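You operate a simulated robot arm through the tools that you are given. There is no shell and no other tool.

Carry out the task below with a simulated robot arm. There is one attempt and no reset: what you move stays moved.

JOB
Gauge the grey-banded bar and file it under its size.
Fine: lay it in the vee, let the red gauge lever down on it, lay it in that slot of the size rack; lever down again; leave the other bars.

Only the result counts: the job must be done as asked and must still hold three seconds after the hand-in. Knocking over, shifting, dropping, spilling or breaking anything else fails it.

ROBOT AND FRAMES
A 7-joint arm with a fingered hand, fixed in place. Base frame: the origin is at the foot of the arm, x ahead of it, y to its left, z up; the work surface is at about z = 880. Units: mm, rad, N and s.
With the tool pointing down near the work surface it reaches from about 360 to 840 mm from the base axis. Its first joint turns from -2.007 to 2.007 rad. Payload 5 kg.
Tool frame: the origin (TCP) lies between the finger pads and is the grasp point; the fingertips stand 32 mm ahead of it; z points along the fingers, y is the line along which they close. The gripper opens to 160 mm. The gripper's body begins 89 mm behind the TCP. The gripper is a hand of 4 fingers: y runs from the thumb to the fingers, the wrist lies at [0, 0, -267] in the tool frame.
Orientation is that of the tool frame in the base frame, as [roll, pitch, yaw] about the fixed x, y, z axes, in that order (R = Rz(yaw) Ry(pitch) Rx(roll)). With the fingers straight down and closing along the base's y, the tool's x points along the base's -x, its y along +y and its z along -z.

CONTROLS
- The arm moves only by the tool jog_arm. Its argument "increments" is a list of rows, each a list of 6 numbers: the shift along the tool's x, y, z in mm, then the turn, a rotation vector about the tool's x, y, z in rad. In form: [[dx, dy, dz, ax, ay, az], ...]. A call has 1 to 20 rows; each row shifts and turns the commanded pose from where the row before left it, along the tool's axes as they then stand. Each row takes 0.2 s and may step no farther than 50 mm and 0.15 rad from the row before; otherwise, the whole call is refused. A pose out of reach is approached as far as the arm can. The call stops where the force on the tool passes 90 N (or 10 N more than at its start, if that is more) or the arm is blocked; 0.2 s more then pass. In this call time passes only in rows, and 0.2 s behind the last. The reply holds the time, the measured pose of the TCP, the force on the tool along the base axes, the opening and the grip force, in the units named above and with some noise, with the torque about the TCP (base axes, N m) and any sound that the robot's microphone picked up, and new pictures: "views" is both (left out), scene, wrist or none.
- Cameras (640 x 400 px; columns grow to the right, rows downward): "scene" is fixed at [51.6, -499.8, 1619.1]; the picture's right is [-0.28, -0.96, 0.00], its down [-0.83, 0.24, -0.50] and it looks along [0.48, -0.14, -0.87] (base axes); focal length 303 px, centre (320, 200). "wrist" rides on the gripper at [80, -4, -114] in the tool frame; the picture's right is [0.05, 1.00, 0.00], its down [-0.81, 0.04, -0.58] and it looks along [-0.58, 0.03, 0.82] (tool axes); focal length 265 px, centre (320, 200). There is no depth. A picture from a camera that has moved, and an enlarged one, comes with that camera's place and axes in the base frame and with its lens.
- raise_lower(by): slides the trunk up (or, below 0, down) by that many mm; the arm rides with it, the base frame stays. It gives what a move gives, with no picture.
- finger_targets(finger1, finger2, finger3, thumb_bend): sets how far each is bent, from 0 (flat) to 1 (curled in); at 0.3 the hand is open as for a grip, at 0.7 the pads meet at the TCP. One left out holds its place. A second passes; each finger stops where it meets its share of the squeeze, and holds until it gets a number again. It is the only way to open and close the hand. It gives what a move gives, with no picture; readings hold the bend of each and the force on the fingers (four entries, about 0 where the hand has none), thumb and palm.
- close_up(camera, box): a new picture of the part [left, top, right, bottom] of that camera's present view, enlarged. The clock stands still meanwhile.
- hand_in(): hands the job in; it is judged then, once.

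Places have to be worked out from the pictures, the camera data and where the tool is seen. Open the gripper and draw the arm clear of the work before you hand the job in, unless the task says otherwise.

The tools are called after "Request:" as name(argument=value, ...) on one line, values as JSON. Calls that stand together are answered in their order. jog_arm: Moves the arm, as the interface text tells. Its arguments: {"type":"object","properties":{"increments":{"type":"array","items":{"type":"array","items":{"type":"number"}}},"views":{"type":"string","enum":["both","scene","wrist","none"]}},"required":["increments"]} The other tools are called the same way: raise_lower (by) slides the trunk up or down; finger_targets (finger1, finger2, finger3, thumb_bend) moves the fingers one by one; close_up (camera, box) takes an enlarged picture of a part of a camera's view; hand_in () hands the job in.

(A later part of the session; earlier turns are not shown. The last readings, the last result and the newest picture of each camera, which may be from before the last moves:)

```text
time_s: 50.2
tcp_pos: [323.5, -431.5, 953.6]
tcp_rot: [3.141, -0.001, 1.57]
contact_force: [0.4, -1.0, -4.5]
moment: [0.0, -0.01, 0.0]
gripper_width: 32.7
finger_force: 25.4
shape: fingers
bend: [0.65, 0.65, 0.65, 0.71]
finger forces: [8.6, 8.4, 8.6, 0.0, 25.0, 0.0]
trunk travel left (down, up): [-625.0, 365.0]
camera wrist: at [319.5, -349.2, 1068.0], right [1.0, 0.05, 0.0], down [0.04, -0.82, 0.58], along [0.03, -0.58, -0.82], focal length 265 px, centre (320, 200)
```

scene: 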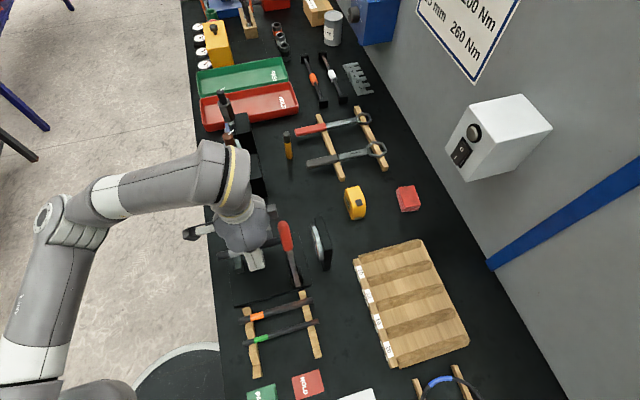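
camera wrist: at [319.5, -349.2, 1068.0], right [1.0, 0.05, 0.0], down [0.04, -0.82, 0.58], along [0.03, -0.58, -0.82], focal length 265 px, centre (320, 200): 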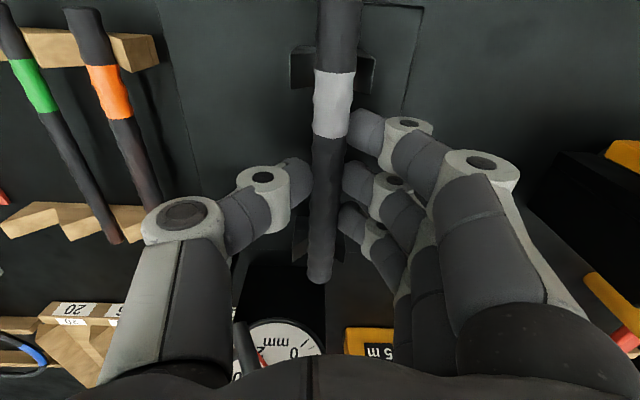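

Still free. Continuing down.

Request:
jog_arm(increments=[[0, 0, 3, 0, 0, 0]], views="none")

Request:
jog_arm(increments=[[0, 0, 3, 0, 0, 0]], views="none")

Request:
jog_arm(increments=[[0, 0, 3, 0, 0, 0]], views="wrist")

Request:
close_up(camera="wrist", box=[240, 0, 420, 150])

```text
time_s: 50.6
tcp_pos: [321.6, -431.6, 951.7]
tcp_rot: [3.141, 0.0, 1.571]
contact_force: [0.3, 0.5, -3.5]
moment: [0.01, -0.01, 0.0]
gripper_width: 32.6
finger_force: 25.4
shape: fingers
bend: [0.65, 0.65, 0.65, 0.71]
finger forces: [8.6, 8.4, 8.5, 0.0, 24.9, 0.1]
trunk travel left (down, up): [-625.0, 365.0]
```

```text
time_s: 51.0
tcp_pos: [322.8, -431.6, 947.7]
tcp_rot: [3.141, -0.001, 1.573]
contact_force: [-0.5, 0.0, -4.7]
moment: [0.01, 0.08, -0.03]
gripper_width: 32.4
finger_force: 24.7
shape: fingers
bend: [0.65, 0.65, 0.65, 0.71]
finger forces: [8.6, 8.4, 8.5, 0.1, 25.0, 0.1]
trunk travel left (down, up): [-625.0, 365.0]
```

```text
time_s: 51.4
tcp_pos: [323.3, -431.7, 945.8]
tcp_rot: [3.141, -0.001, 1.571]
contact_force: [-1.3, 0.6, -1.6]
moment: [-0.02, 0.07, 0.0]
gripper_width: 32.7
finger_force: 25.2
shape: fingers
bend: [0.66, 0.66, 0.66, 0.71]
finger forces: [8.2, 8.2, 8.3, 0.0, 26.1, 0.0]
trunk travel left (down, up): [-625.0, 365.0]
camera wrist: at [319.9, -349.4, 1059.5], right [1.0, 0.05, 0.0], down [0.04, -0.82, 0.58], along [0.03, -0.58, -0.82], focal length 265 px, centre (320, 200)
```

wrist: 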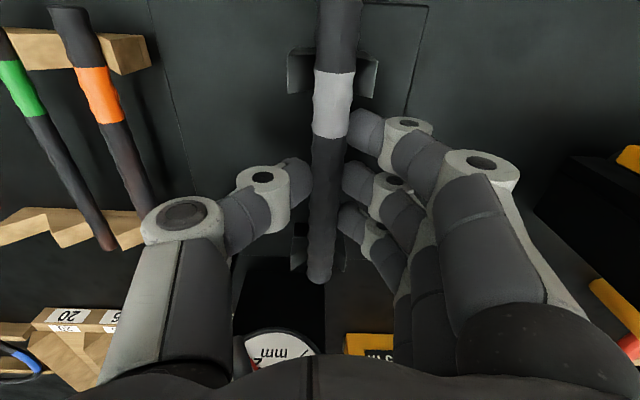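

```text
2.67 times, centred on (330, 75) of wrist
camera zoom: at [319.9, -349.4, 1059.5], right [1.0, 0.05, 0.0], down [0.04, -0.82, 0.58], along [0.03, -0.58, -0.82], focal length 708 px, centre (293, 533)
```

zoom: 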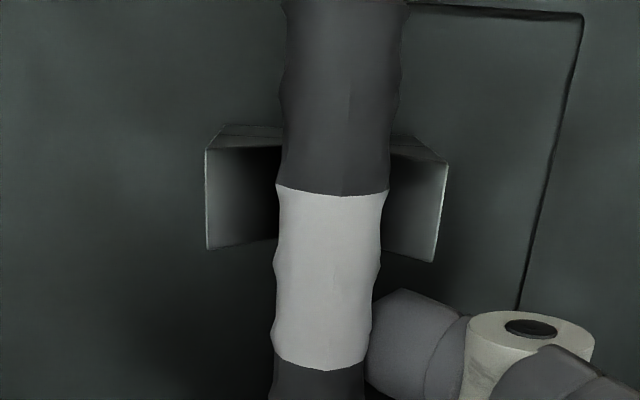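

First contact with the vee (vertical load dropping, slight -x push). I nudge 1 mm to -x and go slightly lower.

Request:
jog_arm(increments=[[0, -1, 1, 0, 0, 0]], views="none")

Request:
jog_arm(increments=[[0, 0, 1.5, 0, 0, 0]], views="none")

```text
time_s: 51.8
tcp_pos: [319.9, -430.5, 943.8]
tcp_rot: [3.141, 0.001, 1.569]
contact_force: [-2.5, 0.9, -1.4]
moment: [-0.03, 0.02, 0.02]
gripper_width: 32.7
finger_force: 25.5
shape: fingers
bend: [0.66, 0.66, 0.66, 0.71]
finger forces: [8.1, 8.0, 8.2, 0.1, 26.5, 0.0]
trunk travel left (down, up): [-625.0, 365.0]
```

```text
time_s: 52.2
tcp_pos: [321.9, -431.5, 943.3]
tcp_rot: [3.138, 0.0, 1.57]
contact_force: [-2.2, -1.3, 7.0]
moment: [-0.02, -0.01, -0.01]
gripper_width: 32.9
finger_force: 26.2
shape: fingers
bend: [0.66, 0.66, 0.66, 0.71]
finger forces: [8.3, 8.2, 8.2, 0.1, 28.1, 0.2]
trunk travel left (down, up): [-625.0, 365.0]
```

The bar is seated (fz +7 N). I open the fingers gently.

Request:
finger_targets(finger1=0.63, finger2=0.63, finger3=0.63, thumb_bend=0.67)

Request:
finger_targets(finger1=0.58, finger2=0.58, finger3=0.58, thumb_bend=0.6)

Request:
close_up(camera="wrist", box=[200, 0, 460, 300])

```text
time_s: 53.2
tcp_pos: [322.0, -431.6, 943.6]
tcp_rot: [-3.141, 0.001, 1.574]
contact_force: [-0.9, 0.1, -1.0]
moment: [0.01, 0.02, 0.01]
gripper_width: 37.4
finger_force: 0.0
shape: fingers
bend: [0.63, 0.63, 0.63, 0.67]
finger forces: [0.0, 0.1, 0.0, 0.0, 0.4, 0.0]
trunk travel left (down, up): [-625.0, 365.0]
```

```text
time_s: 54.2
tcp_pos: [321.9, -431.1, 942.3]
tcp_rot: [-3.14, -0.001, 1.572]
contact_force: [0.1, -0.1, 0.4]
moment: [0.02, 0.0, 0.0]
gripper_width: 57.9
finger_force: 0.1
shape: fingers
bend: [0.57, 0.57, 0.57, 0.6]
finger forces: [0.0, 0.0, 0.1, 0.1, 0.0, 0.0]
trunk travel left (down, up): [-625.0, 365.0]
```

```text
1.33 times, centred on (330, 150) of wrist
camera zoom: at [319.0, -349.3, 1056.7], right [1.0, 0.05, 0.0], down [0.04, -0.82, 0.58], along [0.03, -0.58, -0.82], focal length 354 px, centre (307, 267)
```

zoom: 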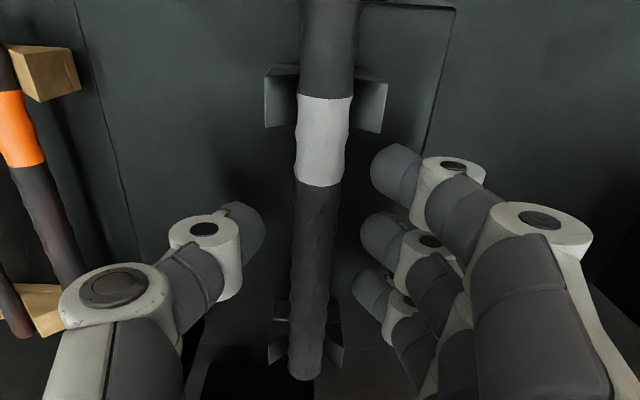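

The bar sits in both vees. I retreat upward along the tested path and then out to +y.

Request:
jog_arm(increments=[[1, 0, -15, 0, 0, 0], [2, 0, -20, 0, 0, 0], [20, 0, -5, 0, 0, 0], [30, 0, -10, 0, 0, 0], [20, 0, -30, 0, 0, 0], [0, 0, -40, 0, 0, 0]])

Request:
close_up(camera="scene", box=[210, 190, 370, 300])

Request:
close_up(camera="wrist", box=[220, 20, 420, 360])

```text
time_s: 55.6
tcp_pos: [320.6, -359.1, 1064.2]
tcp_rot: [-3.141, 0.0, 1.571]
contact_force: [0.0, 0.1, -0.4]
moment: [0.01, 0.02, -0.01]
gripper_width: 58.3
finger_force: 0.0
shape: fingers
bend: [0.57, 0.57, 0.57, 0.6]
finger forces: [0.0, 0.1, 0.0, 0.1, 0.1, 0.0]
trunk travel left (down, up): [-625.0, 365.0]
camera wrist: at [317.6, -277.0, 1178.2], right [1.0, 0.05, 0.0], down [0.04, -0.82, 0.58], along [0.03, -0.58, -0.82], focal length 265 px, centre (320, 200)
```

scene: 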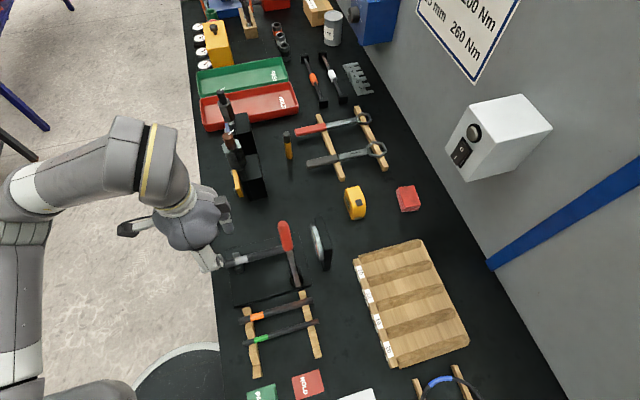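
wrist: 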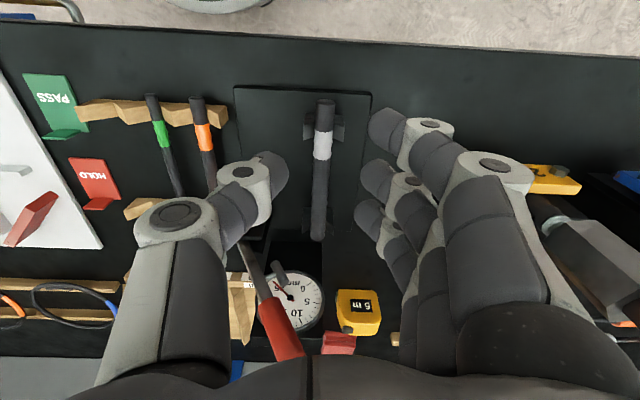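

```text
3.64 times, centred on (290, 245) of scene
camera zoom: at [51.6, -499.8, 1619.1], right [-0.28, -0.96, 0.0], down [-0.83, 0.24, -0.5], along [0.48, -0.14, -0.87], focal length 1101 px, centre (429, 36)
```

zoom: 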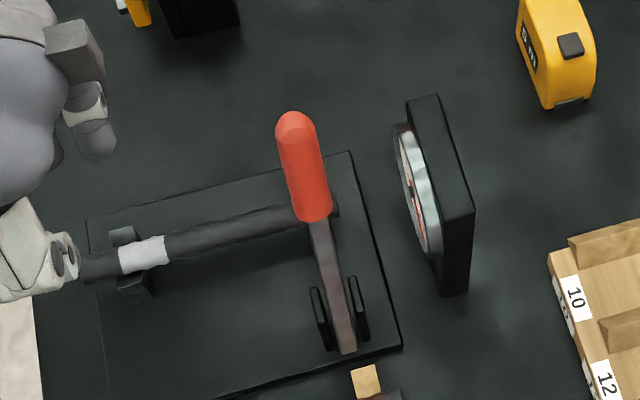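

```text
1.18 times, centred on (320, 190) of wrist
camera zoom: at [317.6, -277.0, 1178.2], right [1.0, 0.05, 0.0], down [0.04, -0.82, 0.58], along [0.03, -0.58, -0.82], focal length 312 px, centre (320, 212)
```

zoom: 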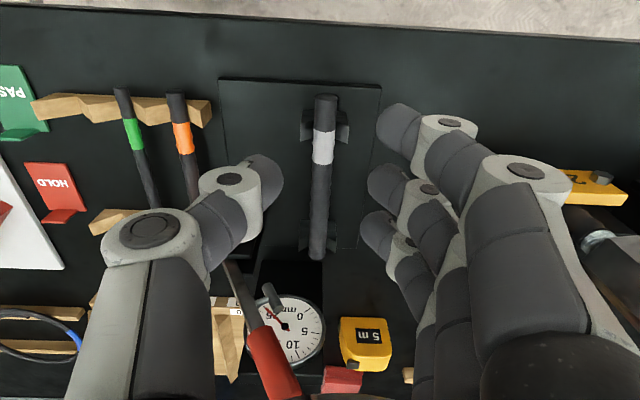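

The bar lies in both vees and the lever is still up. I raise the trunk back and return to the earlier lever approach pose (hand tilted, above and behind the lever).

Request:
raise_lower(by=250)

Request:
jog_arm(increments=[[0, 0, 0, 0, 0, -0.1428], [0, 0, 0, 0, 0, -0.1428], [0, 0, 0, 0, 0, -0.1428], [0, 0, 0, 0, 0, -0.1428], [0, 0, 0, 0, 0, -0.1428], [0, 0, 0, 0, 0, -0.1428], [0, 0, 0, 0, 0, -0.1428], [0, 0, 0, 0, 0, -0.1428], [0, 0, 0, 0, 0, -0.1428], [0, 0, 0, 0, 0, -0.1428], [0, 0, 0, 0, 0, -0.1428], [15, -28, 15, 0, 0, 0], [15, -28, 15, 0, 0, 0], [15, -28, 15, 0, 0, 0], [15, -28, 15, 0, 0, 0], [16, -28, 15, 0, 0, 0]], views="none")

Request:
finger_targets(finger1=0.72, finger2=0.72, finger3=0.72, thumb_bend=0.72)

Request:
jog_arm(increments=[[0, 0, 0, 0, -0.124, 0], [0, 0, 0, 0, -0.124, 0], [0, 0, 0, 0, -0.124, 0], [0, 0, 0, 0, -0.124, 0], [0, 0, 0, 0, -0.124, 0]])

```text
time_s: 58.2
tcp_pos: [321.0, -359.2, 1313.5]
tcp_rot: [3.14, -0.002, 1.572]
contact_force: [-0.1, 0.1, 0.1]
moment: [-0.05, -0.02, -0.02]
gripper_width: 58.2
finger_force: 0.1
shape: fingers
bend: [0.57, 0.57, 0.57, 0.6]
finger forces: [0.0, 0.1, 0.0, 0.0, 0.1, 0.0]
trunk travel left (down, up): [-875.0, 115.0]
```

```text
time_s: 61.6
tcp_pos: [245.9, -500.7, 1236.1]
tcp_rot: [-3.141, 0.003, 3.141]
contact_force: [0.5, 0.0, -0.4]
moment: [0.04, 0.0, -0.02]
gripper_width: 58.4
finger_force: 0.0
shape: fingers
bend: [0.57, 0.57, 0.57, 0.6]
finger forces: [0.1, 0.0, 0.1, 0.0, 0.1, 0.0]
trunk travel left (down, up): [-875.0, 115.0]
```

```text
time_s: 62.6
tcp_pos: [245.9, -499.3, 1237.5]
tcp_rot: [-3.141, 0.001, -3.141]
contact_force: [0.4, -0.3, 0.0]
moment: [0.01, 0.02, 0.02]
gripper_width: 19.4
finger_force: 0.1
shape: fingers
bend: [0.72, 0.71, 0.72, 0.71]
finger forces: [0.0, 0.0, 0.0, 0.0, 0.0, 0.0]
trunk travel left (down, up): [-875.0, 115.0]
```

```text
time_s: 63.8
tcp_pos: [244.4, -499.7, 1238.8]
tcp_rot: [3.141, 0.623, -3.141]
contact_force: [0.0, 0.2, 0.3]
moment: [0.01, -0.02, 0.04]
gripper_width: 19.4
finger_force: 0.1
shape: fingers
bend: [0.72, 0.71, 0.72, 0.71]
finger forces: [0.1, 0.1, 0.1, 0.1, 0.0, 0.1]
trunk travel left (down, up): [-875.0, 115.0]
camera wrist: at [113.9, -502.0, 1284.8], right [-0.04, 1.0, -0.03], down [0.33, 0.04, 0.94], along [0.94, 0.03, -0.33], focal length 265 px, centre (320, 200)
```

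scene: 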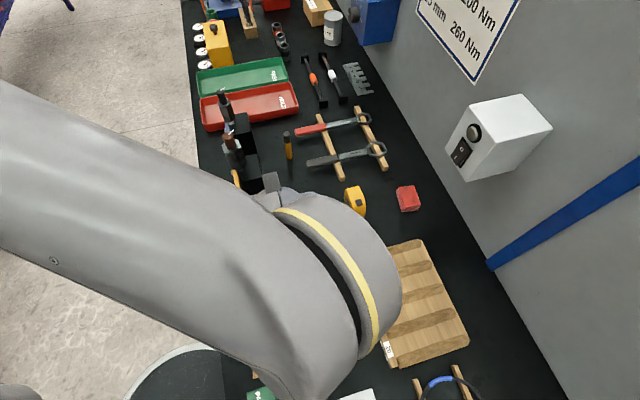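
wrist: 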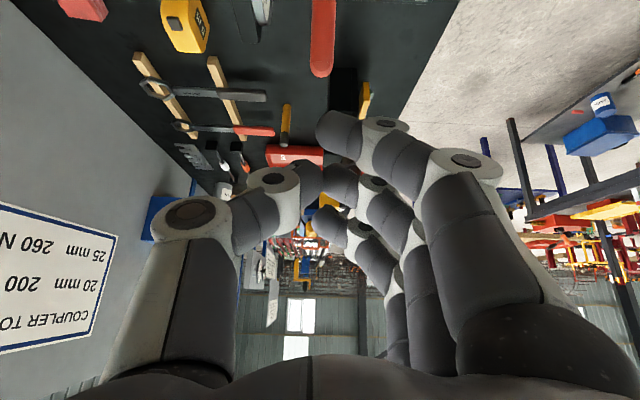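

Lever tip is near (313, z 1089). I move the closed fingers to just behind its upper face, at about TCP (222,-500,1090).

Request:
jog_arm(increments=[[21, 0, 21.6, 0, 0, 0], [21, 0, 21.6, 0, 0, 0], [21, 0, 21.6, 0, 0, 0], [21, 0, 21.6, 0, 0, 0], [21, 0, 21.6, 0, 0, 0]])

Request:
close_up(camera="wrist", box=[220, 0, 460, 260])

```text
time_s: 65.0
tcp_pos: [221.2, -499.8, 1088.9]
tcp_rot: [3.14, 0.619, 3.141]
contact_force: [0.6, 0.1, 0.7]
moment: [0.02, 0.0, 0.04]
gripper_width: 19.4
finger_force: 0.1
shape: fingers
bend: [0.72, 0.71, 0.72, 0.71]
finger forces: [0.1, 0.0, 0.0, 0.0, 0.0, 0.0]
trunk travel left (down, up): [-875.0, 115.0]
camera wrist: at [92.0, -502.5, 1135.2], right [-0.04, 1.0, -0.03], down [0.33, 0.04, 0.94], along [0.94, 0.03, -0.33], focal length 265 px, centre (320, 200)
```

scene: 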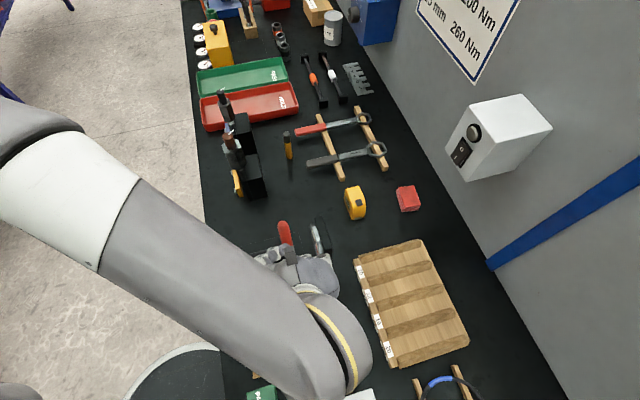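
wrist: 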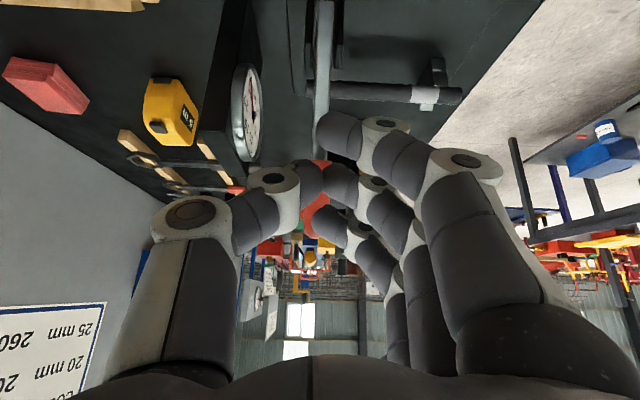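

```text
1.54 times, centred on (340, 130) of wrist
camera zoom: at [92.0, -502.5, 1135.2], right [-0.04, 1.0, -0.03], down [0.33, 0.04, 0.94], along [0.94, 0.03, -0.33], focal length 408 px, centre (289, 308)
```

zoom: 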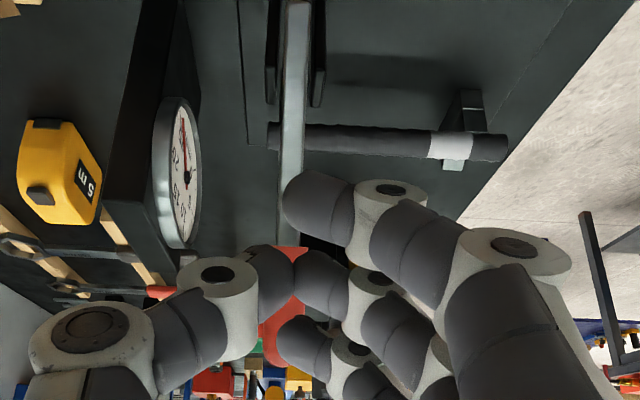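

The view confirms the bar in both vees and the lever at about 71°, handle from (286,1031) to (307,1092). I advance in +x in small steps until the lever moves.

Request:
jog_arm(increments=[[-6, 0, 4.4, 0, 0, 0], [-6, 0, 4.4, 0, 0, 0]], views="none")

Request:
jog_arm(increments=[[-4, 0, 2.9, 0, 0, 0], [-4, 0, 2.9, 0, 0, 0]], views="wrist")

Request:
close_up(camera="wrist", box=[220, 0, 460, 260])

```text
time_s: 65.6
tcp_pos: [237.6, -499.6, 1087.8]
tcp_rot: [-3.142, 0.62, 3.14]
contact_force: [0.0, 0.0, 0.2]
moment: [0.03, -0.01, 0.0]
gripper_width: 19.6
finger_force: 0.1
shape: fingers
bend: [0.72, 0.71, 0.72, 0.71]
finger forces: [0.1, 0.1, 0.1, 0.0, 0.0, 0.1]
trunk travel left (down, up): [-875.0, 115.0]
```

```text
time_s: 66.2
tcp_pos: [246.9, -499.9, 1088.7]
tcp_rot: [3.141, 0.621, -3.141]
contact_force: [0.1, 0.2, 0.6]
moment: [-0.01, 0.0, -0.02]
gripper_width: 19.4
finger_force: 0.2
shape: fingers
bend: [0.72, 0.71, 0.72, 0.71]
finger forces: [0.0, 0.1, 0.0, 0.1, 0.0, 0.0]
trunk travel left (down, up): [-875.0, 115.0]
camera wrist: at [116.6, -502.2, 1135.0], right [-0.04, 1.0, -0.03], down [0.33, 0.04, 0.94], along [0.94, 0.03, -0.33], focal length 265 px, centre (320, 200)
```

wrist: 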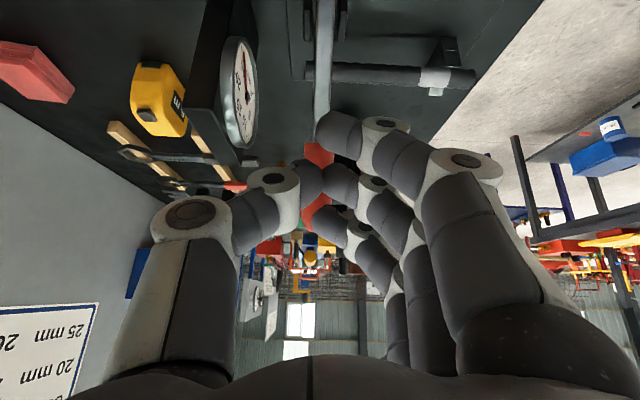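

```text
1.54 times, centred on (340, 130) of wrist
camera zoom: at [116.6, -502.2, 1135.0], right [-0.04, 1.0, -0.03], down [0.33, 0.04, 0.94], along [0.94, 0.03, -0.33], focal length 408 px, centre (289, 308)
```

zoom: 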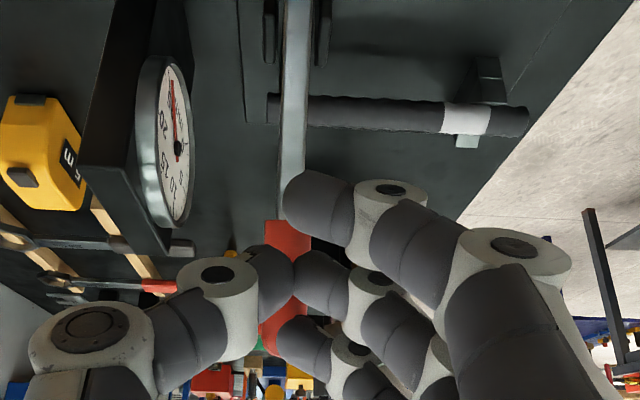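

No contact yet. I continue forward.

Request:
jog_arm(increments=[[-4, 0, 2.9, 0, 0, 0], [-4, 0, 2.9, 0, 0, 0], [-4, 0, 2.9, 0, 0, 0]], views="none")

Request:
jog_arm(increments=[[-4, 0, 2.9, 0, 0, 0], [-4, 0, 2.9, 0, 0, 0]], views="wrist")

Request:
close_up(camera="wrist", box=[220, 0, 460, 260])

```text
time_s: 67.0
tcp_pos: [260.8, -501.3, 1089.4]
tcp_rot: [3.141, 0.62, -3.141]
contact_force: [0.8, 0.0, 1.0]
moment: [0.01, -0.03, 0.03]
gripper_width: 19.4
finger_force: 0.6
shape: fingers
bend: [0.72, 0.71, 0.72, 0.71]
finger forces: [0.0, 0.1, 0.5, 0.0, 0.0, 0.0]
trunk travel left (down, up): [-875.0, 115.0]
```

```text
time_s: 67.6
tcp_pos: [271.7, -500.2, 1089.5]
tcp_rot: [-3.141, 0.621, -3.142]
contact_force: [-0.3, 1.2, 0.1]
moment: [0.01, -0.04, 0.03]
gripper_width: 19.6
finger_force: 0.5
shape: fingers
bend: [0.72, 0.71, 0.72, 0.71]
finger forces: [0.0, 0.0, 0.4, 0.0, 0.0, 0.0]
trunk travel left (down, up): [-875.0, 115.0]
camera wrist: at [141.3, -502.8, 1135.5], right [-0.04, 1.0, -0.03], down [0.33, 0.04, 0.94], along [0.94, 0.03, -0.33], focal length 265 px, centre (320, 200)
```

wrist: 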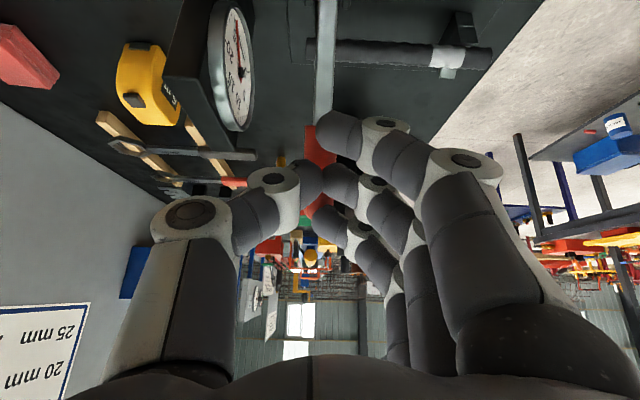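

```text
1.54 times, centred on (340, 130) of wrist
camera zoom: at [141.3, -502.8, 1135.5], right [-0.04, 1.0, -0.03], down [0.33, 0.04, 0.94], along [0.94, 0.03, -0.33], focal length 408 px, centre (289, 308)
```

zoom: 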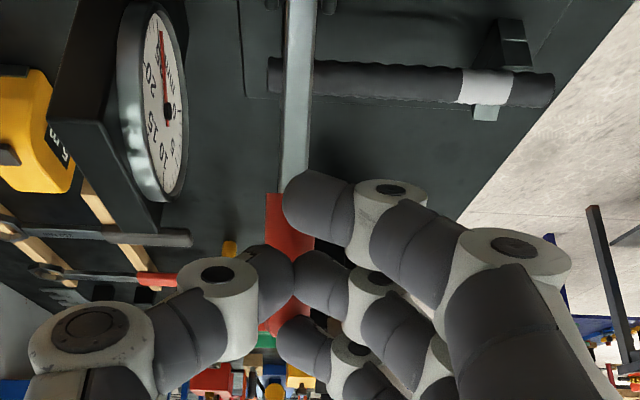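

Finger 3 touches and the lever yields to about 0.5 N. I follow the arc downward with the hand.

Request:
jog_arm(increments=[[0.1, 0, 12.2, 0, 0, 0], [-5.1, 0, 11, 0, 0, 0], [-5.1, 0, 11, 0, 0, 0]], views="wrist")

Request:
close_up(camera="wrist", box=[220, 0, 460, 260])

```text
time_s: 68.4
tcp_pos: [299.5, -500.7, 1067.5]
tcp_rot: [-3.141, 0.619, -3.14]
contact_force: [0.6, -0.2, 0.4]
moment: [0.02, 0.0, 0.01]
gripper_width: 19.5
finger_force: 0.0
shape: fingers
bend: [0.72, 0.71, 0.72, 0.71]
finger forces: [0.0, 0.0, 0.1, 0.0, 0.1, 0.1]
trunk travel left (down, up): [-875.0, 115.0]
camera wrist: at [169.9, -502.5, 1113.5], right [-0.04, 1.0, -0.03], down [0.33, 0.04, 0.94], along [0.94, 0.03, -0.33], focal length 265 px, centre (320, 200)
```

wrist: 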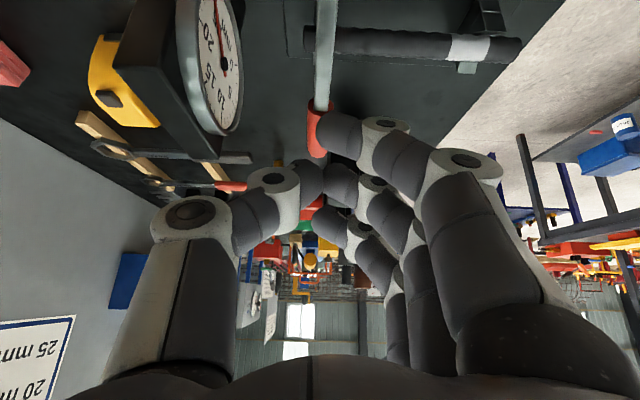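

```text
1.54 times, centred on (340, 130) of wrist
camera zoom: at [169.9, -502.5, 1113.5], right [-0.04, 1.0, -0.03], down [0.33, 0.04, 0.94], along [0.94, 0.03, -0.33], focal length 408 px, centre (289, 308)
```

zoom: 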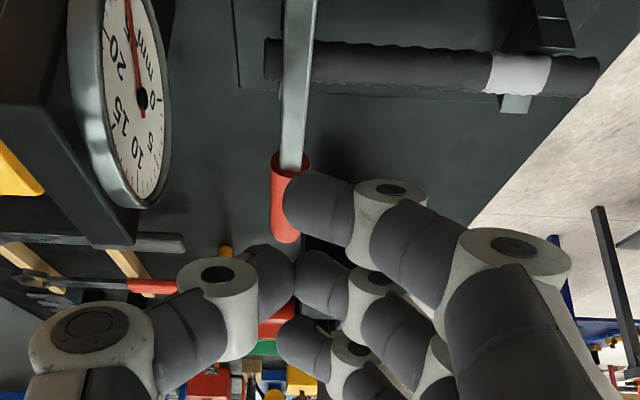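

The lever has swung down by itself past the fingers onto the bar. I read the dial from here first.

Request:
close_up(camera="wrist", box=[160, 0, 280, 140])

Request:
jog_arm(increments=[[0, 0, -30, 0, 0, 0], [0, 0, -40, 0, 0, 0], [0, 0, -40, 0, 0, 0], [0, 0, -40, 0, 0, 0], [0, 0, 0, 0, 0.124, 0], [0, 0, 0, 0, 0.124, 0], [0, 0, 0, 0, 0.124, 0], [0, 0, 0, 0, 0.124, 0], [0, 0, 0, 0, 0.124, 0]])

Request:
close_up(camera="scene", box=[210, 190, 370, 300])

```text
2.86 times, centred on (220, 70) of wrist
camera zoom: at [169.9, -502.5, 1113.5], right [-0.04, 1.0, -0.03], down [0.33, 0.04, 0.94], along [0.94, 0.03, -0.33], focal length 758 px, centre (606, 571)
```

zoom: 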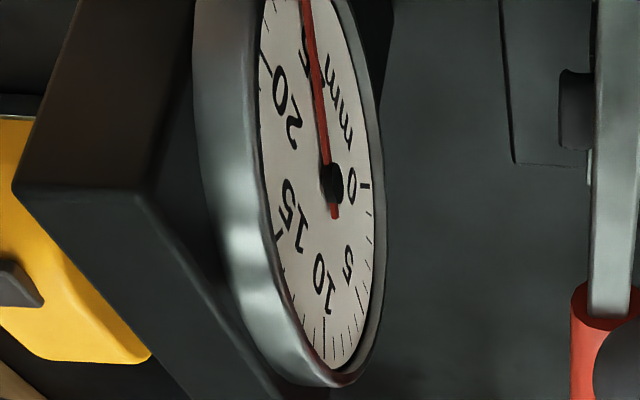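

```text
time_s: 70.4
tcp_pos: [213.9, -497.9, 1188.4]
tcp_rot: [-3.141, 0.0, -3.14]
contact_force: [0.4, 0.7, 0.0]
moment: [0.0, 0.05, 0.02]
gripper_width: 19.4
finger_force: 0.1
shape: fingers
bend: [0.72, 0.71, 0.72, 0.71]
finger forces: [0.0, 0.0, 0.0, 0.0, 0.0, 0.1]
trunk travel left (down, up): [-875.0, 115.0]
camera wrist: at [135.7, -501.5, 1303.5], right [-0.05, 1.0, 0.0], down [0.82, 0.04, 0.58], along [0.57, 0.03, -0.82], focal length 265 px, centre (320, 200)
```

scene: 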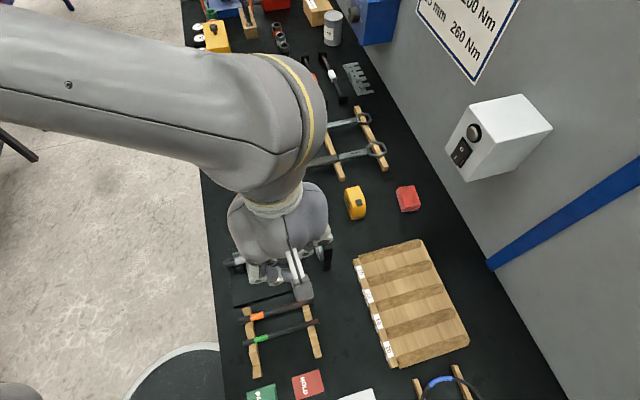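
wrist: 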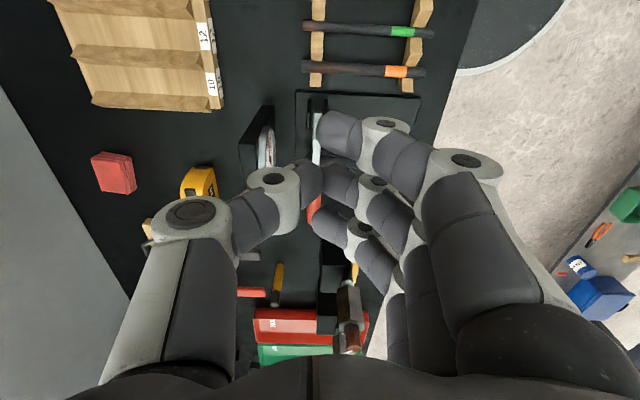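

```text
3.64 times, centred on (290, 245) of scene
camera zoom: at [51.6, -499.8, 1619.1], right [-0.28, -0.96, 0.0], down [-0.83, 0.24, -0.5], along [0.48, -0.14, -0.87], focal length 1101 px, centre (429, 36)
```

zoom: 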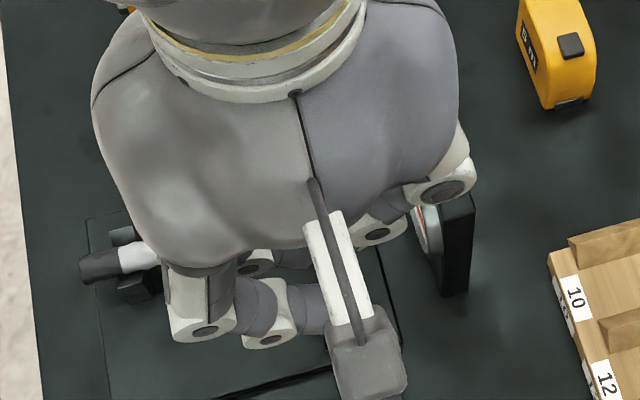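

Now I move to the earlier viewing pose facing the dial, opening the fingers for a clear view.

Request:
jog_arm(increments=[[0, 0, 0, 0, 0, 0.1428], [0, 0, 0, 0, 0, 0.1428], [0, 0, 0, 0, 0, 0.1428], [0, 0, 0, 0, 0, 0.1428], [0, 0, 0, 0, 0, 0.1428], [0, 0, 0, 0, 0, 0.1428], [0, 0, 0, 0, 0, 0.1428], [0, 0, 0, 0, 0, 0.1428], [0, 0, 0, 0, 0, 0.1428], [0, 0, 0, 0, 0, 0.1428], [0, 0, 0, 0, 0, 0.1428], [28, 26, 8, 0, 0, 0], [28, 26, 8, 0, 0, 0], [28, 26, 8, 0, 0, 0], [28, 26, 8, 0, 0, 0]], views="none")

Request:
finger_targets(finger1=0.5, finger2=0.5, finger3=0.5, thumb_bend=0.5)

Request:
close_up(camera="wrist", box=[240, 60, 400, 280])

Request:
close_up(camera="scene", box=[210, 190, 370, 300])

```text
time_s: 73.6
tcp_pos: [315.8, -386.2, 1158.4]
tcp_rot: [-3.14, 0.0, 1.57]
contact_force: [0.4, 0.7, 0.4]
moment: [-0.02, 0.0, 0.0]
gripper_width: 19.7
finger_force: 0.1
shape: fingers
bend: [0.72, 0.71, 0.72, 0.71]
finger forces: [0.0, 0.0, 0.1, 0.0, 0.2, 0.1]
trunk travel left (down, up): [-875.0, 115.0]
```

```text
time_s: 74.6
tcp_pos: [316.8, -388.3, 1156.2]
tcp_rot: [-3.142, 0.0, 1.573]
contact_force: [0.1, 0.0, 0.0]
moment: [0.0, -0.01, 0.03]
gripper_width: 90.5
finger_force: 0.0
shape: fingers
bend: [0.5, 0.5, 0.5, 0.5]
finger forces: [0.0, 0.0, 0.0, 0.0, 0.0, 0.0]
trunk travel left (down, up): [-875.0, 115.0]
```

```text
1.82 times, centred on (320, 170) of wrist
camera zoom: at [312.7, -305.8, 1270.8], right [1.0, 0.05, 0.0], down [0.04, -0.82, 0.58], along [0.03, -0.58, -0.82], focal length 483 px, centre (320, 254)
```

zoom: 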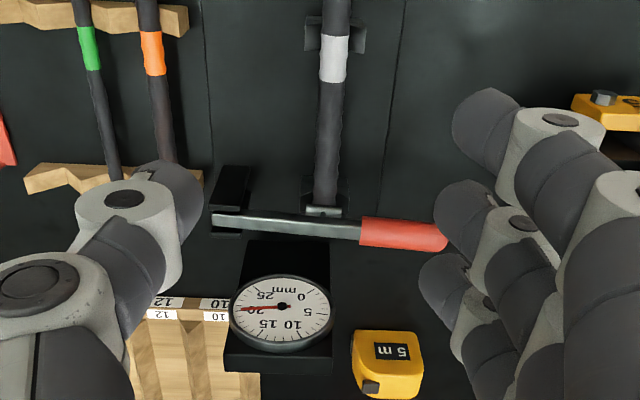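

```text
3.64 times, centred on (290, 245) of scene
camera zoom: at [51.6, -499.8, 1619.1], right [-0.28, -0.96, 0.0], down [-0.83, 0.24, -0.5], along [0.48, -0.14, -0.87], focal length 1101 px, centre (429, 36)
```

zoom: 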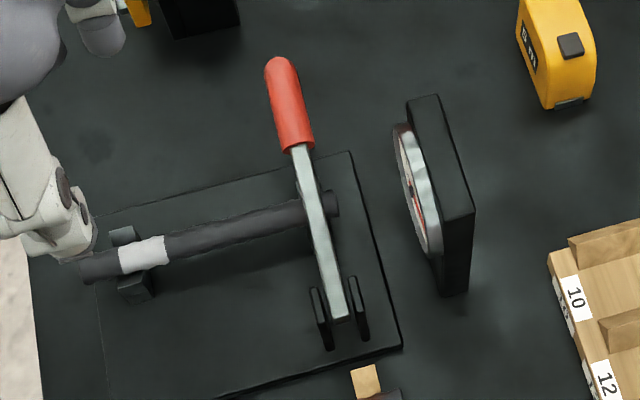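

The lever rests on the bar and the dial needle points near 20. I enlarge the dial.

Request:
close_up(camera="wrist", box=[265, 200, 335, 260])

Request:
close_up(camera="wrist", box=[250, 140, 400, 220])

```text
6.67 times, centred on (300, 230) of wrist
camera zoom: at [312.7, -305.8, 1270.8], right [1.0, 0.05, 0.0], down [0.04, -0.82, 0.58], along [0.03, -0.58, -0.82], focal length 1769 px, centre (453, 0)
```

zoom: 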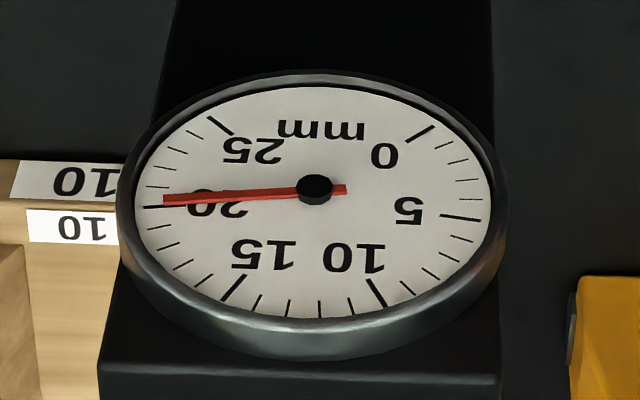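

```text
4.27 times, centred on (325, 180) of wrist
camera zoom: at [312.7, -305.8, 1270.8], right [1.0, 0.05, 0.0], down [0.04, -0.82, 0.58], along [0.03, -0.58, -0.82], focal length 1132 px, centre (299, 285)
```

zoom: 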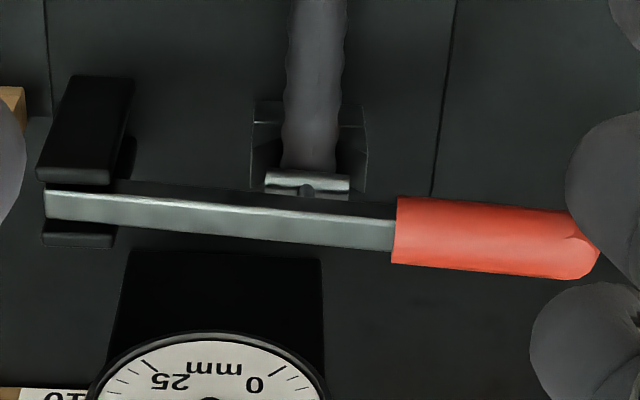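

The dial reads 20, and the ~4 N weight also fits a 20 mm steel bar, so the slot is "20". Next I raise the lever again: the handle is now at about (355–415, z≈967). I go above it.

Request:
jog_arm(increments=[[0, 0, 0, 0, 0, -0.1428], [0, 0, 0, 0, 0, -0.1428], [0, 0, 0, 0, 0, -0.1428], [0, 0, 0, 0, 0, -0.1428], [0, 0, 0, 0, 0, -0.1428], [0, 0, 0, 0, 0, -0.1428], [0, 0, 0, 0, 0, -0.1428], [0, 0, 0, 0, 0, -0.1428], [0, 0, 0, 0, 0, -0.1428], [0, 0, 0, 0, 0, -0.1428], [0, 0, 0, 0, 0, -0.1428], [-21, -28, 15, 0, 0, 0], [-21, -28, 15, 0, 0, 0], [-21, -28, 15, 0, 0, 0], [-21, -27, 15, 0, 0, 0]])

Request:
close_up(camera="wrist", box=[220, 0, 420, 260])

```text
time_s: 77.8
tcp_pos: [399.8, -499.9, 1094.5]
tcp_rot: [-3.141, 0.001, 3.142]
contact_force: [0.3, -0.5, 0.1]
moment: [0.02, 0.03, 0.03]
gripper_width: 90.6
finger_force: 0.0
shape: fingers
bend: [0.5, 0.5, 0.5, 0.5]
finger forces: [0.0, 0.0, 0.0, 0.1, 0.0, 0.0]
trunk travel left (down, up): [-875.0, 115.0]
camera wrist: at [321.4, -503.2, 1208.4], right [-0.05, 1.0, 0.0], down [0.82, 0.04, 0.58], along [0.58, 0.03, -0.82], focal length 265 px, centre (320, 200)
```

scene: 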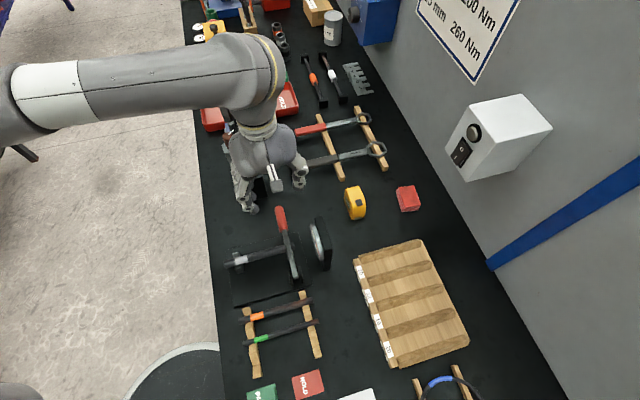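
wrist: 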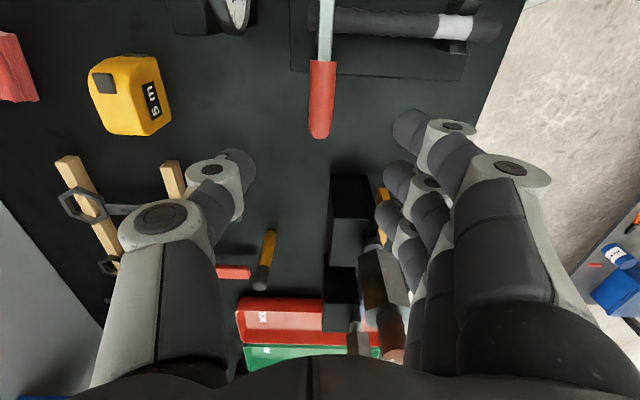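

```text
1.54 times, centred on (320, 130) of wrist
camera zoom: at [321.4, -503.2, 1208.4], right [-0.05, 1.0, 0.0], down [0.82, 0.04, 0.58], along [0.58, 0.03, -0.82], focal length 408 px, centre (320, 308)
```

zoom: 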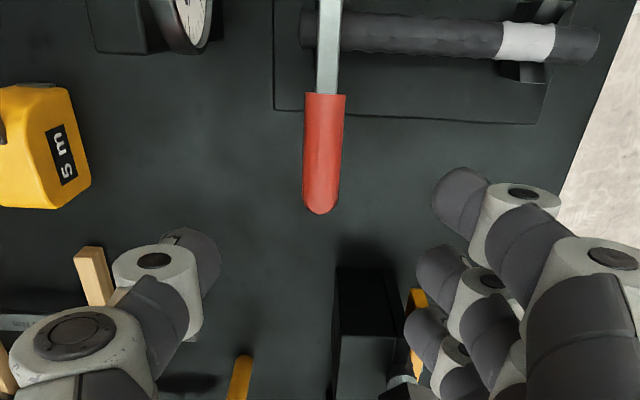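

The handle spans x≈354–418, y≈-498.5, z≈970. I descend to TCP z≈978 and close fingers 1, 2 and thumb around it.

Request:
jog_arm(increments=[[0, 1, 35, 0, 0, 0], [0, 0, 35, 0, 0, 0], [0, 0, 30, 0, 0, 0], [0, 0, 16, 0, 0, 0]], views="none")

Request:
finger_targets(finger1=0.7, finger2=0.7, finger3=0.5, thumb_bend=0.7)

Request:
finger_targets(finger1=0.76, finger2=0.76, thumb_bend=0.76)

Request:
close_up(camera="wrist", box=[180, 80, 480, 280])

```text
time_s: 78.8
tcp_pos: [399.9, -499.5, 981.0]
tcp_rot: [3.14, 0.001, -3.141]
contact_force: [0.0, 0.5, 0.1]
moment: [-0.02, 0.05, 0.01]
gripper_width: 90.9
finger_force: 0.0
shape: fingers
bend: [0.5, 0.5, 0.5, 0.5]
finger forces: [0.1, 0.0, 0.0, 0.0, 0.0, 0.0]
trunk travel left (down, up): [-875.0, 115.0]
```

```text
time_s: 79.8
tcp_pos: [400.2, -498.7, 981.7]
tcp_rot: [3.142, -0.001, 3.141]
contact_force: [-0.3, -1.7, -1.0]
moment: [0.0, 0.03, -0.08]
gripper_width: 32.2
finger_force: 6.0
shape: fingers
bend: [0.67, 0.68, 0.5, 0.68]
finger forces: [3.3, 2.1, 0.1, 0.0, 6.6, 0.0]
trunk travel left (down, up): [-875.0, 115.0]
```

```text
time_s: 80.8
tcp_pos: [402.6, -497.9, 981.1]
tcp_rot: [3.141, 0.0, 3.141]
contact_force: [-0.2, 0.4, -1.9]
moment: [0.03, -0.03, -0.03]
gripper_width: 16.8
finger_force: 0.4
shape: fingers
bend: [0.76, 0.74, 0.5, 0.73]
finger forces: [0.9, 0.1, 0.0, 0.0, 0.0, 0.0]
trunk travel left (down, up): [-875.0, 115.0]
```

```text
2.00 times, centred on (330, 180) of wrist
camera zoom: at [322.1, -501.3, 1095.3], right [-0.05, 1.0, 0.0], down [0.81, 0.04, 0.58], along [0.58, 0.03, -0.82], focal length 531 px, centre (300, 240)
```

zoom: 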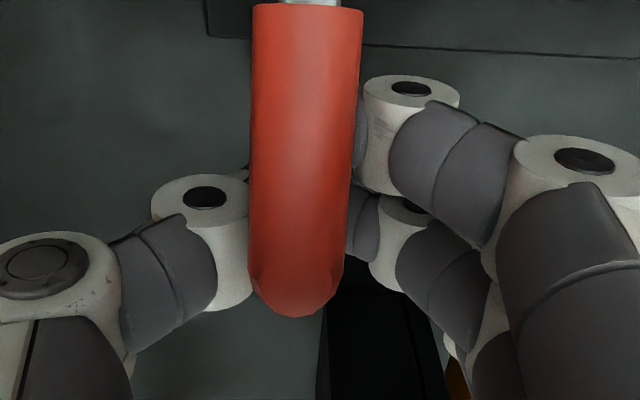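

The handle is caged as before. I raise the lever along the refined arc (pivot ≈(253, 942), radius 150).

Request:
jog_arm(increments=[[3.2, 0, -3.7, 0, 0, 0], [6.2, 0, -17.6, 0, -0.105, 0], [9.5, 0, -24.6, 0, -0.105, 0], [11.1, 0, -24, 0, -0.105, 0]], views="wrist")

```text
time_s: 81.8
tcp_pos: [362.7, -497.3, 1048.4]
tcp_rot: [3.14, 0.318, 3.141]
contact_force: [0.7, 0.4, -0.2]
moment: [0.0, -0.01, -0.05]
gripper_width: 16.8
finger_force: 0.0
shape: fingers
bend: [0.76, 0.74, 0.5, 0.73]
finger forces: [0.0, 0.0, 0.0, 0.1, 0.1, 0.0]
trunk travel left (down, up): [-875.0, 115.0]
camera wrist: at [253.3, -499.0, 1131.7], right [-0.05, 1.0, -0.02], down [0.59, 0.04, 0.8], along [0.8, 0.03, -0.59], focal length 265 px, centre (320, 200)
```

wrist: 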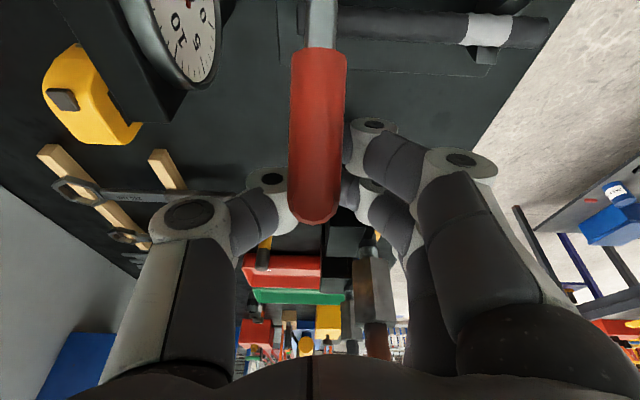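

The lever follows. I continue toward the upper stop.

Request:
jog_arm(increments=[[12.9, 0, -23.2, 0, -0.105, 0], [14.4, 0, -22.4, 0, -0.105, 0]], views="none")

Request:
jog_arm(increments=[[8, 0, -10.7, 0, -0.05, 0], [8, 0, -10.7, 0, -0.05, 0]], views="wrist")

Request:
close_up(camera="wrist", box=[220, 0, 420, 220])

```text
time_s: 82.4
tcp_pos: [323.6, -496.5, 1082.6]
tcp_rot: [3.14, 0.527, -3.14]
contact_force: [1.5, -0.6, -0.1]
moment: [-0.02, -0.04, 0.01]
gripper_width: 17.1
finger_force: 0.7
shape: fingers
bend: [0.75, 0.74, 0.5, 0.73]
finger forces: [2.0, 0.0, 0.0, 0.0, 0.0, 0.0]
trunk travel left (down, up): [-875.0, 115.0]
```

```text
time_s: 83.0
tcp_pos: [302.1, -495.6, 1089.4]
tcp_rot: [3.138, 0.626, -3.141]
contact_force: [21.3, 6.2, -3.9]
moment: [0.25, -0.41, -0.01]
gripper_width: 23.8
finger_force: 13.4
shape: fingers
bend: [0.7, 0.74, 0.5, 0.71]
finger forces: [9.2, 0.1, 0.1, 0.1, 17.6, 0.0]
trunk travel left (down, up): [-875.0, 115.0]
camera wrist: at [170.8, -499.7, 1134.9], right [-0.05, 1.0, -0.03], down [0.32, 0.04, 0.95], along [0.95, 0.03, -0.32], focal length 265 px, centre (320, 200)
```

wrist: 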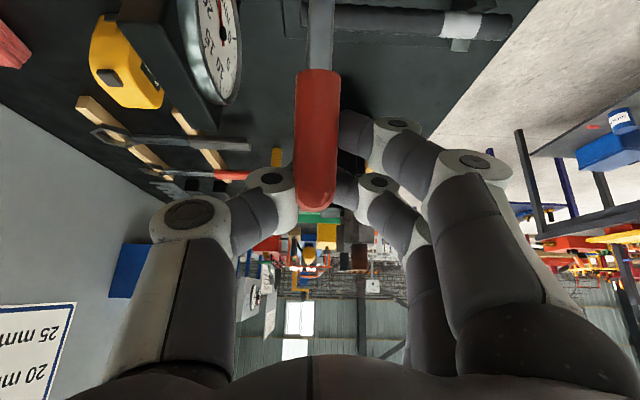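

```text
1.82 times, centred on (320, 110) of wrist
camera zoom: at [170.8, -499.7, 1134.9], right [-0.05, 1.0, -0.03], down [0.32, 0.04, 0.95], along [0.95, 0.03, -0.32], focal length 483 px, centre (320, 364)
```

zoom: 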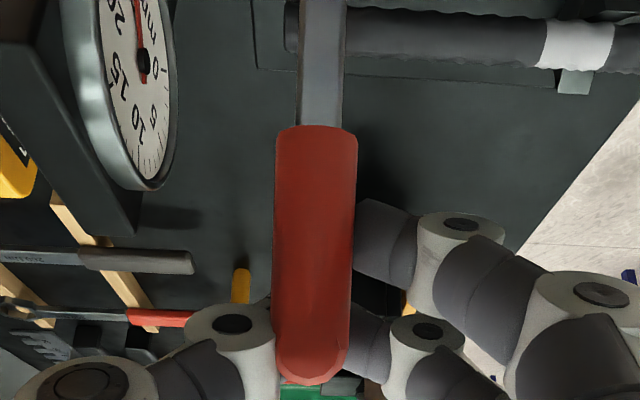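

The lever is at its stop (21 N). I back off as before and check that it stays.

Request:
jog_arm(increments=[[-6, 0, 4.4, 0, 0, 0], [-6, 0, 4.4, 0, 0, 0], [-6, 0, 4.4, 0, 0, 0]], views="none")

Request:
jog_arm(increments=[[-4, 0, 2.8, 0, 0, 0]], views="wrist")

Request:
close_up(camera="wrist", box=[220, 0, 420, 220])

```text
time_s: 83.8
tcp_pos: [319.8, -496.8, 1091.0]
tcp_rot: [-3.141, 0.626, -3.141]
contact_force: [0.5, 0.8, -0.7]
moment: [0.02, -0.04, -0.03]
gripper_width: 18.2
finger_force: 0.8
shape: fingers
bend: [0.73, 0.74, 0.5, 0.73]
finger forces: [1.3, 0.0, 0.0, 0.0, 0.1, 0.1]
trunk travel left (down, up): [-875.0, 115.0]
```

```text
time_s: 84.2
tcp_pos: [324.4, -496.6, 1089.9]
tcp_rot: [-3.141, 0.624, -3.142]
contact_force: [-0.5, -0.3, -0.9]
moment: [0.01, -0.03, 0.0]
gripper_width: 17.7
finger_force: 0.2
shape: fingers
bend: [0.73, 0.74, 0.5, 0.73]
finger forces: [1.0, 0.0, 0.0, 0.0, 0.0, 0.0]
trunk travel left (down, up): [-875.0, 115.0]
camera wrist: at [194.3, -499.0, 1135.1], right [-0.04, 1.0, -0.03], down [0.32, 0.04, 0.95], along [0.95, 0.03, -0.32], focal length 265 px, centre (320, 200)
```

wrist: 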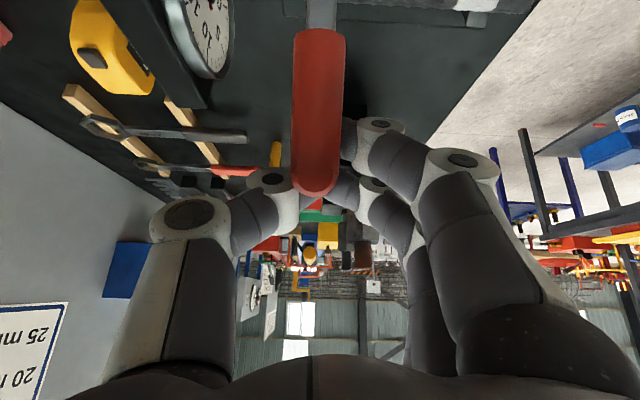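

```text
1.82 times, centred on (320, 110) of wrist
camera zoom: at [194.3, -499.0, 1135.1], right [-0.04, 1.0, -0.03], down [0.32, 0.04, 0.95], along [0.95, 0.03, -0.32], focal length 483 px, centre (320, 364)
```

zoom: 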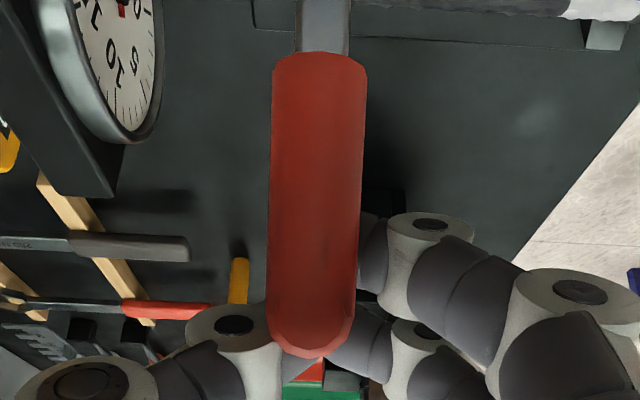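

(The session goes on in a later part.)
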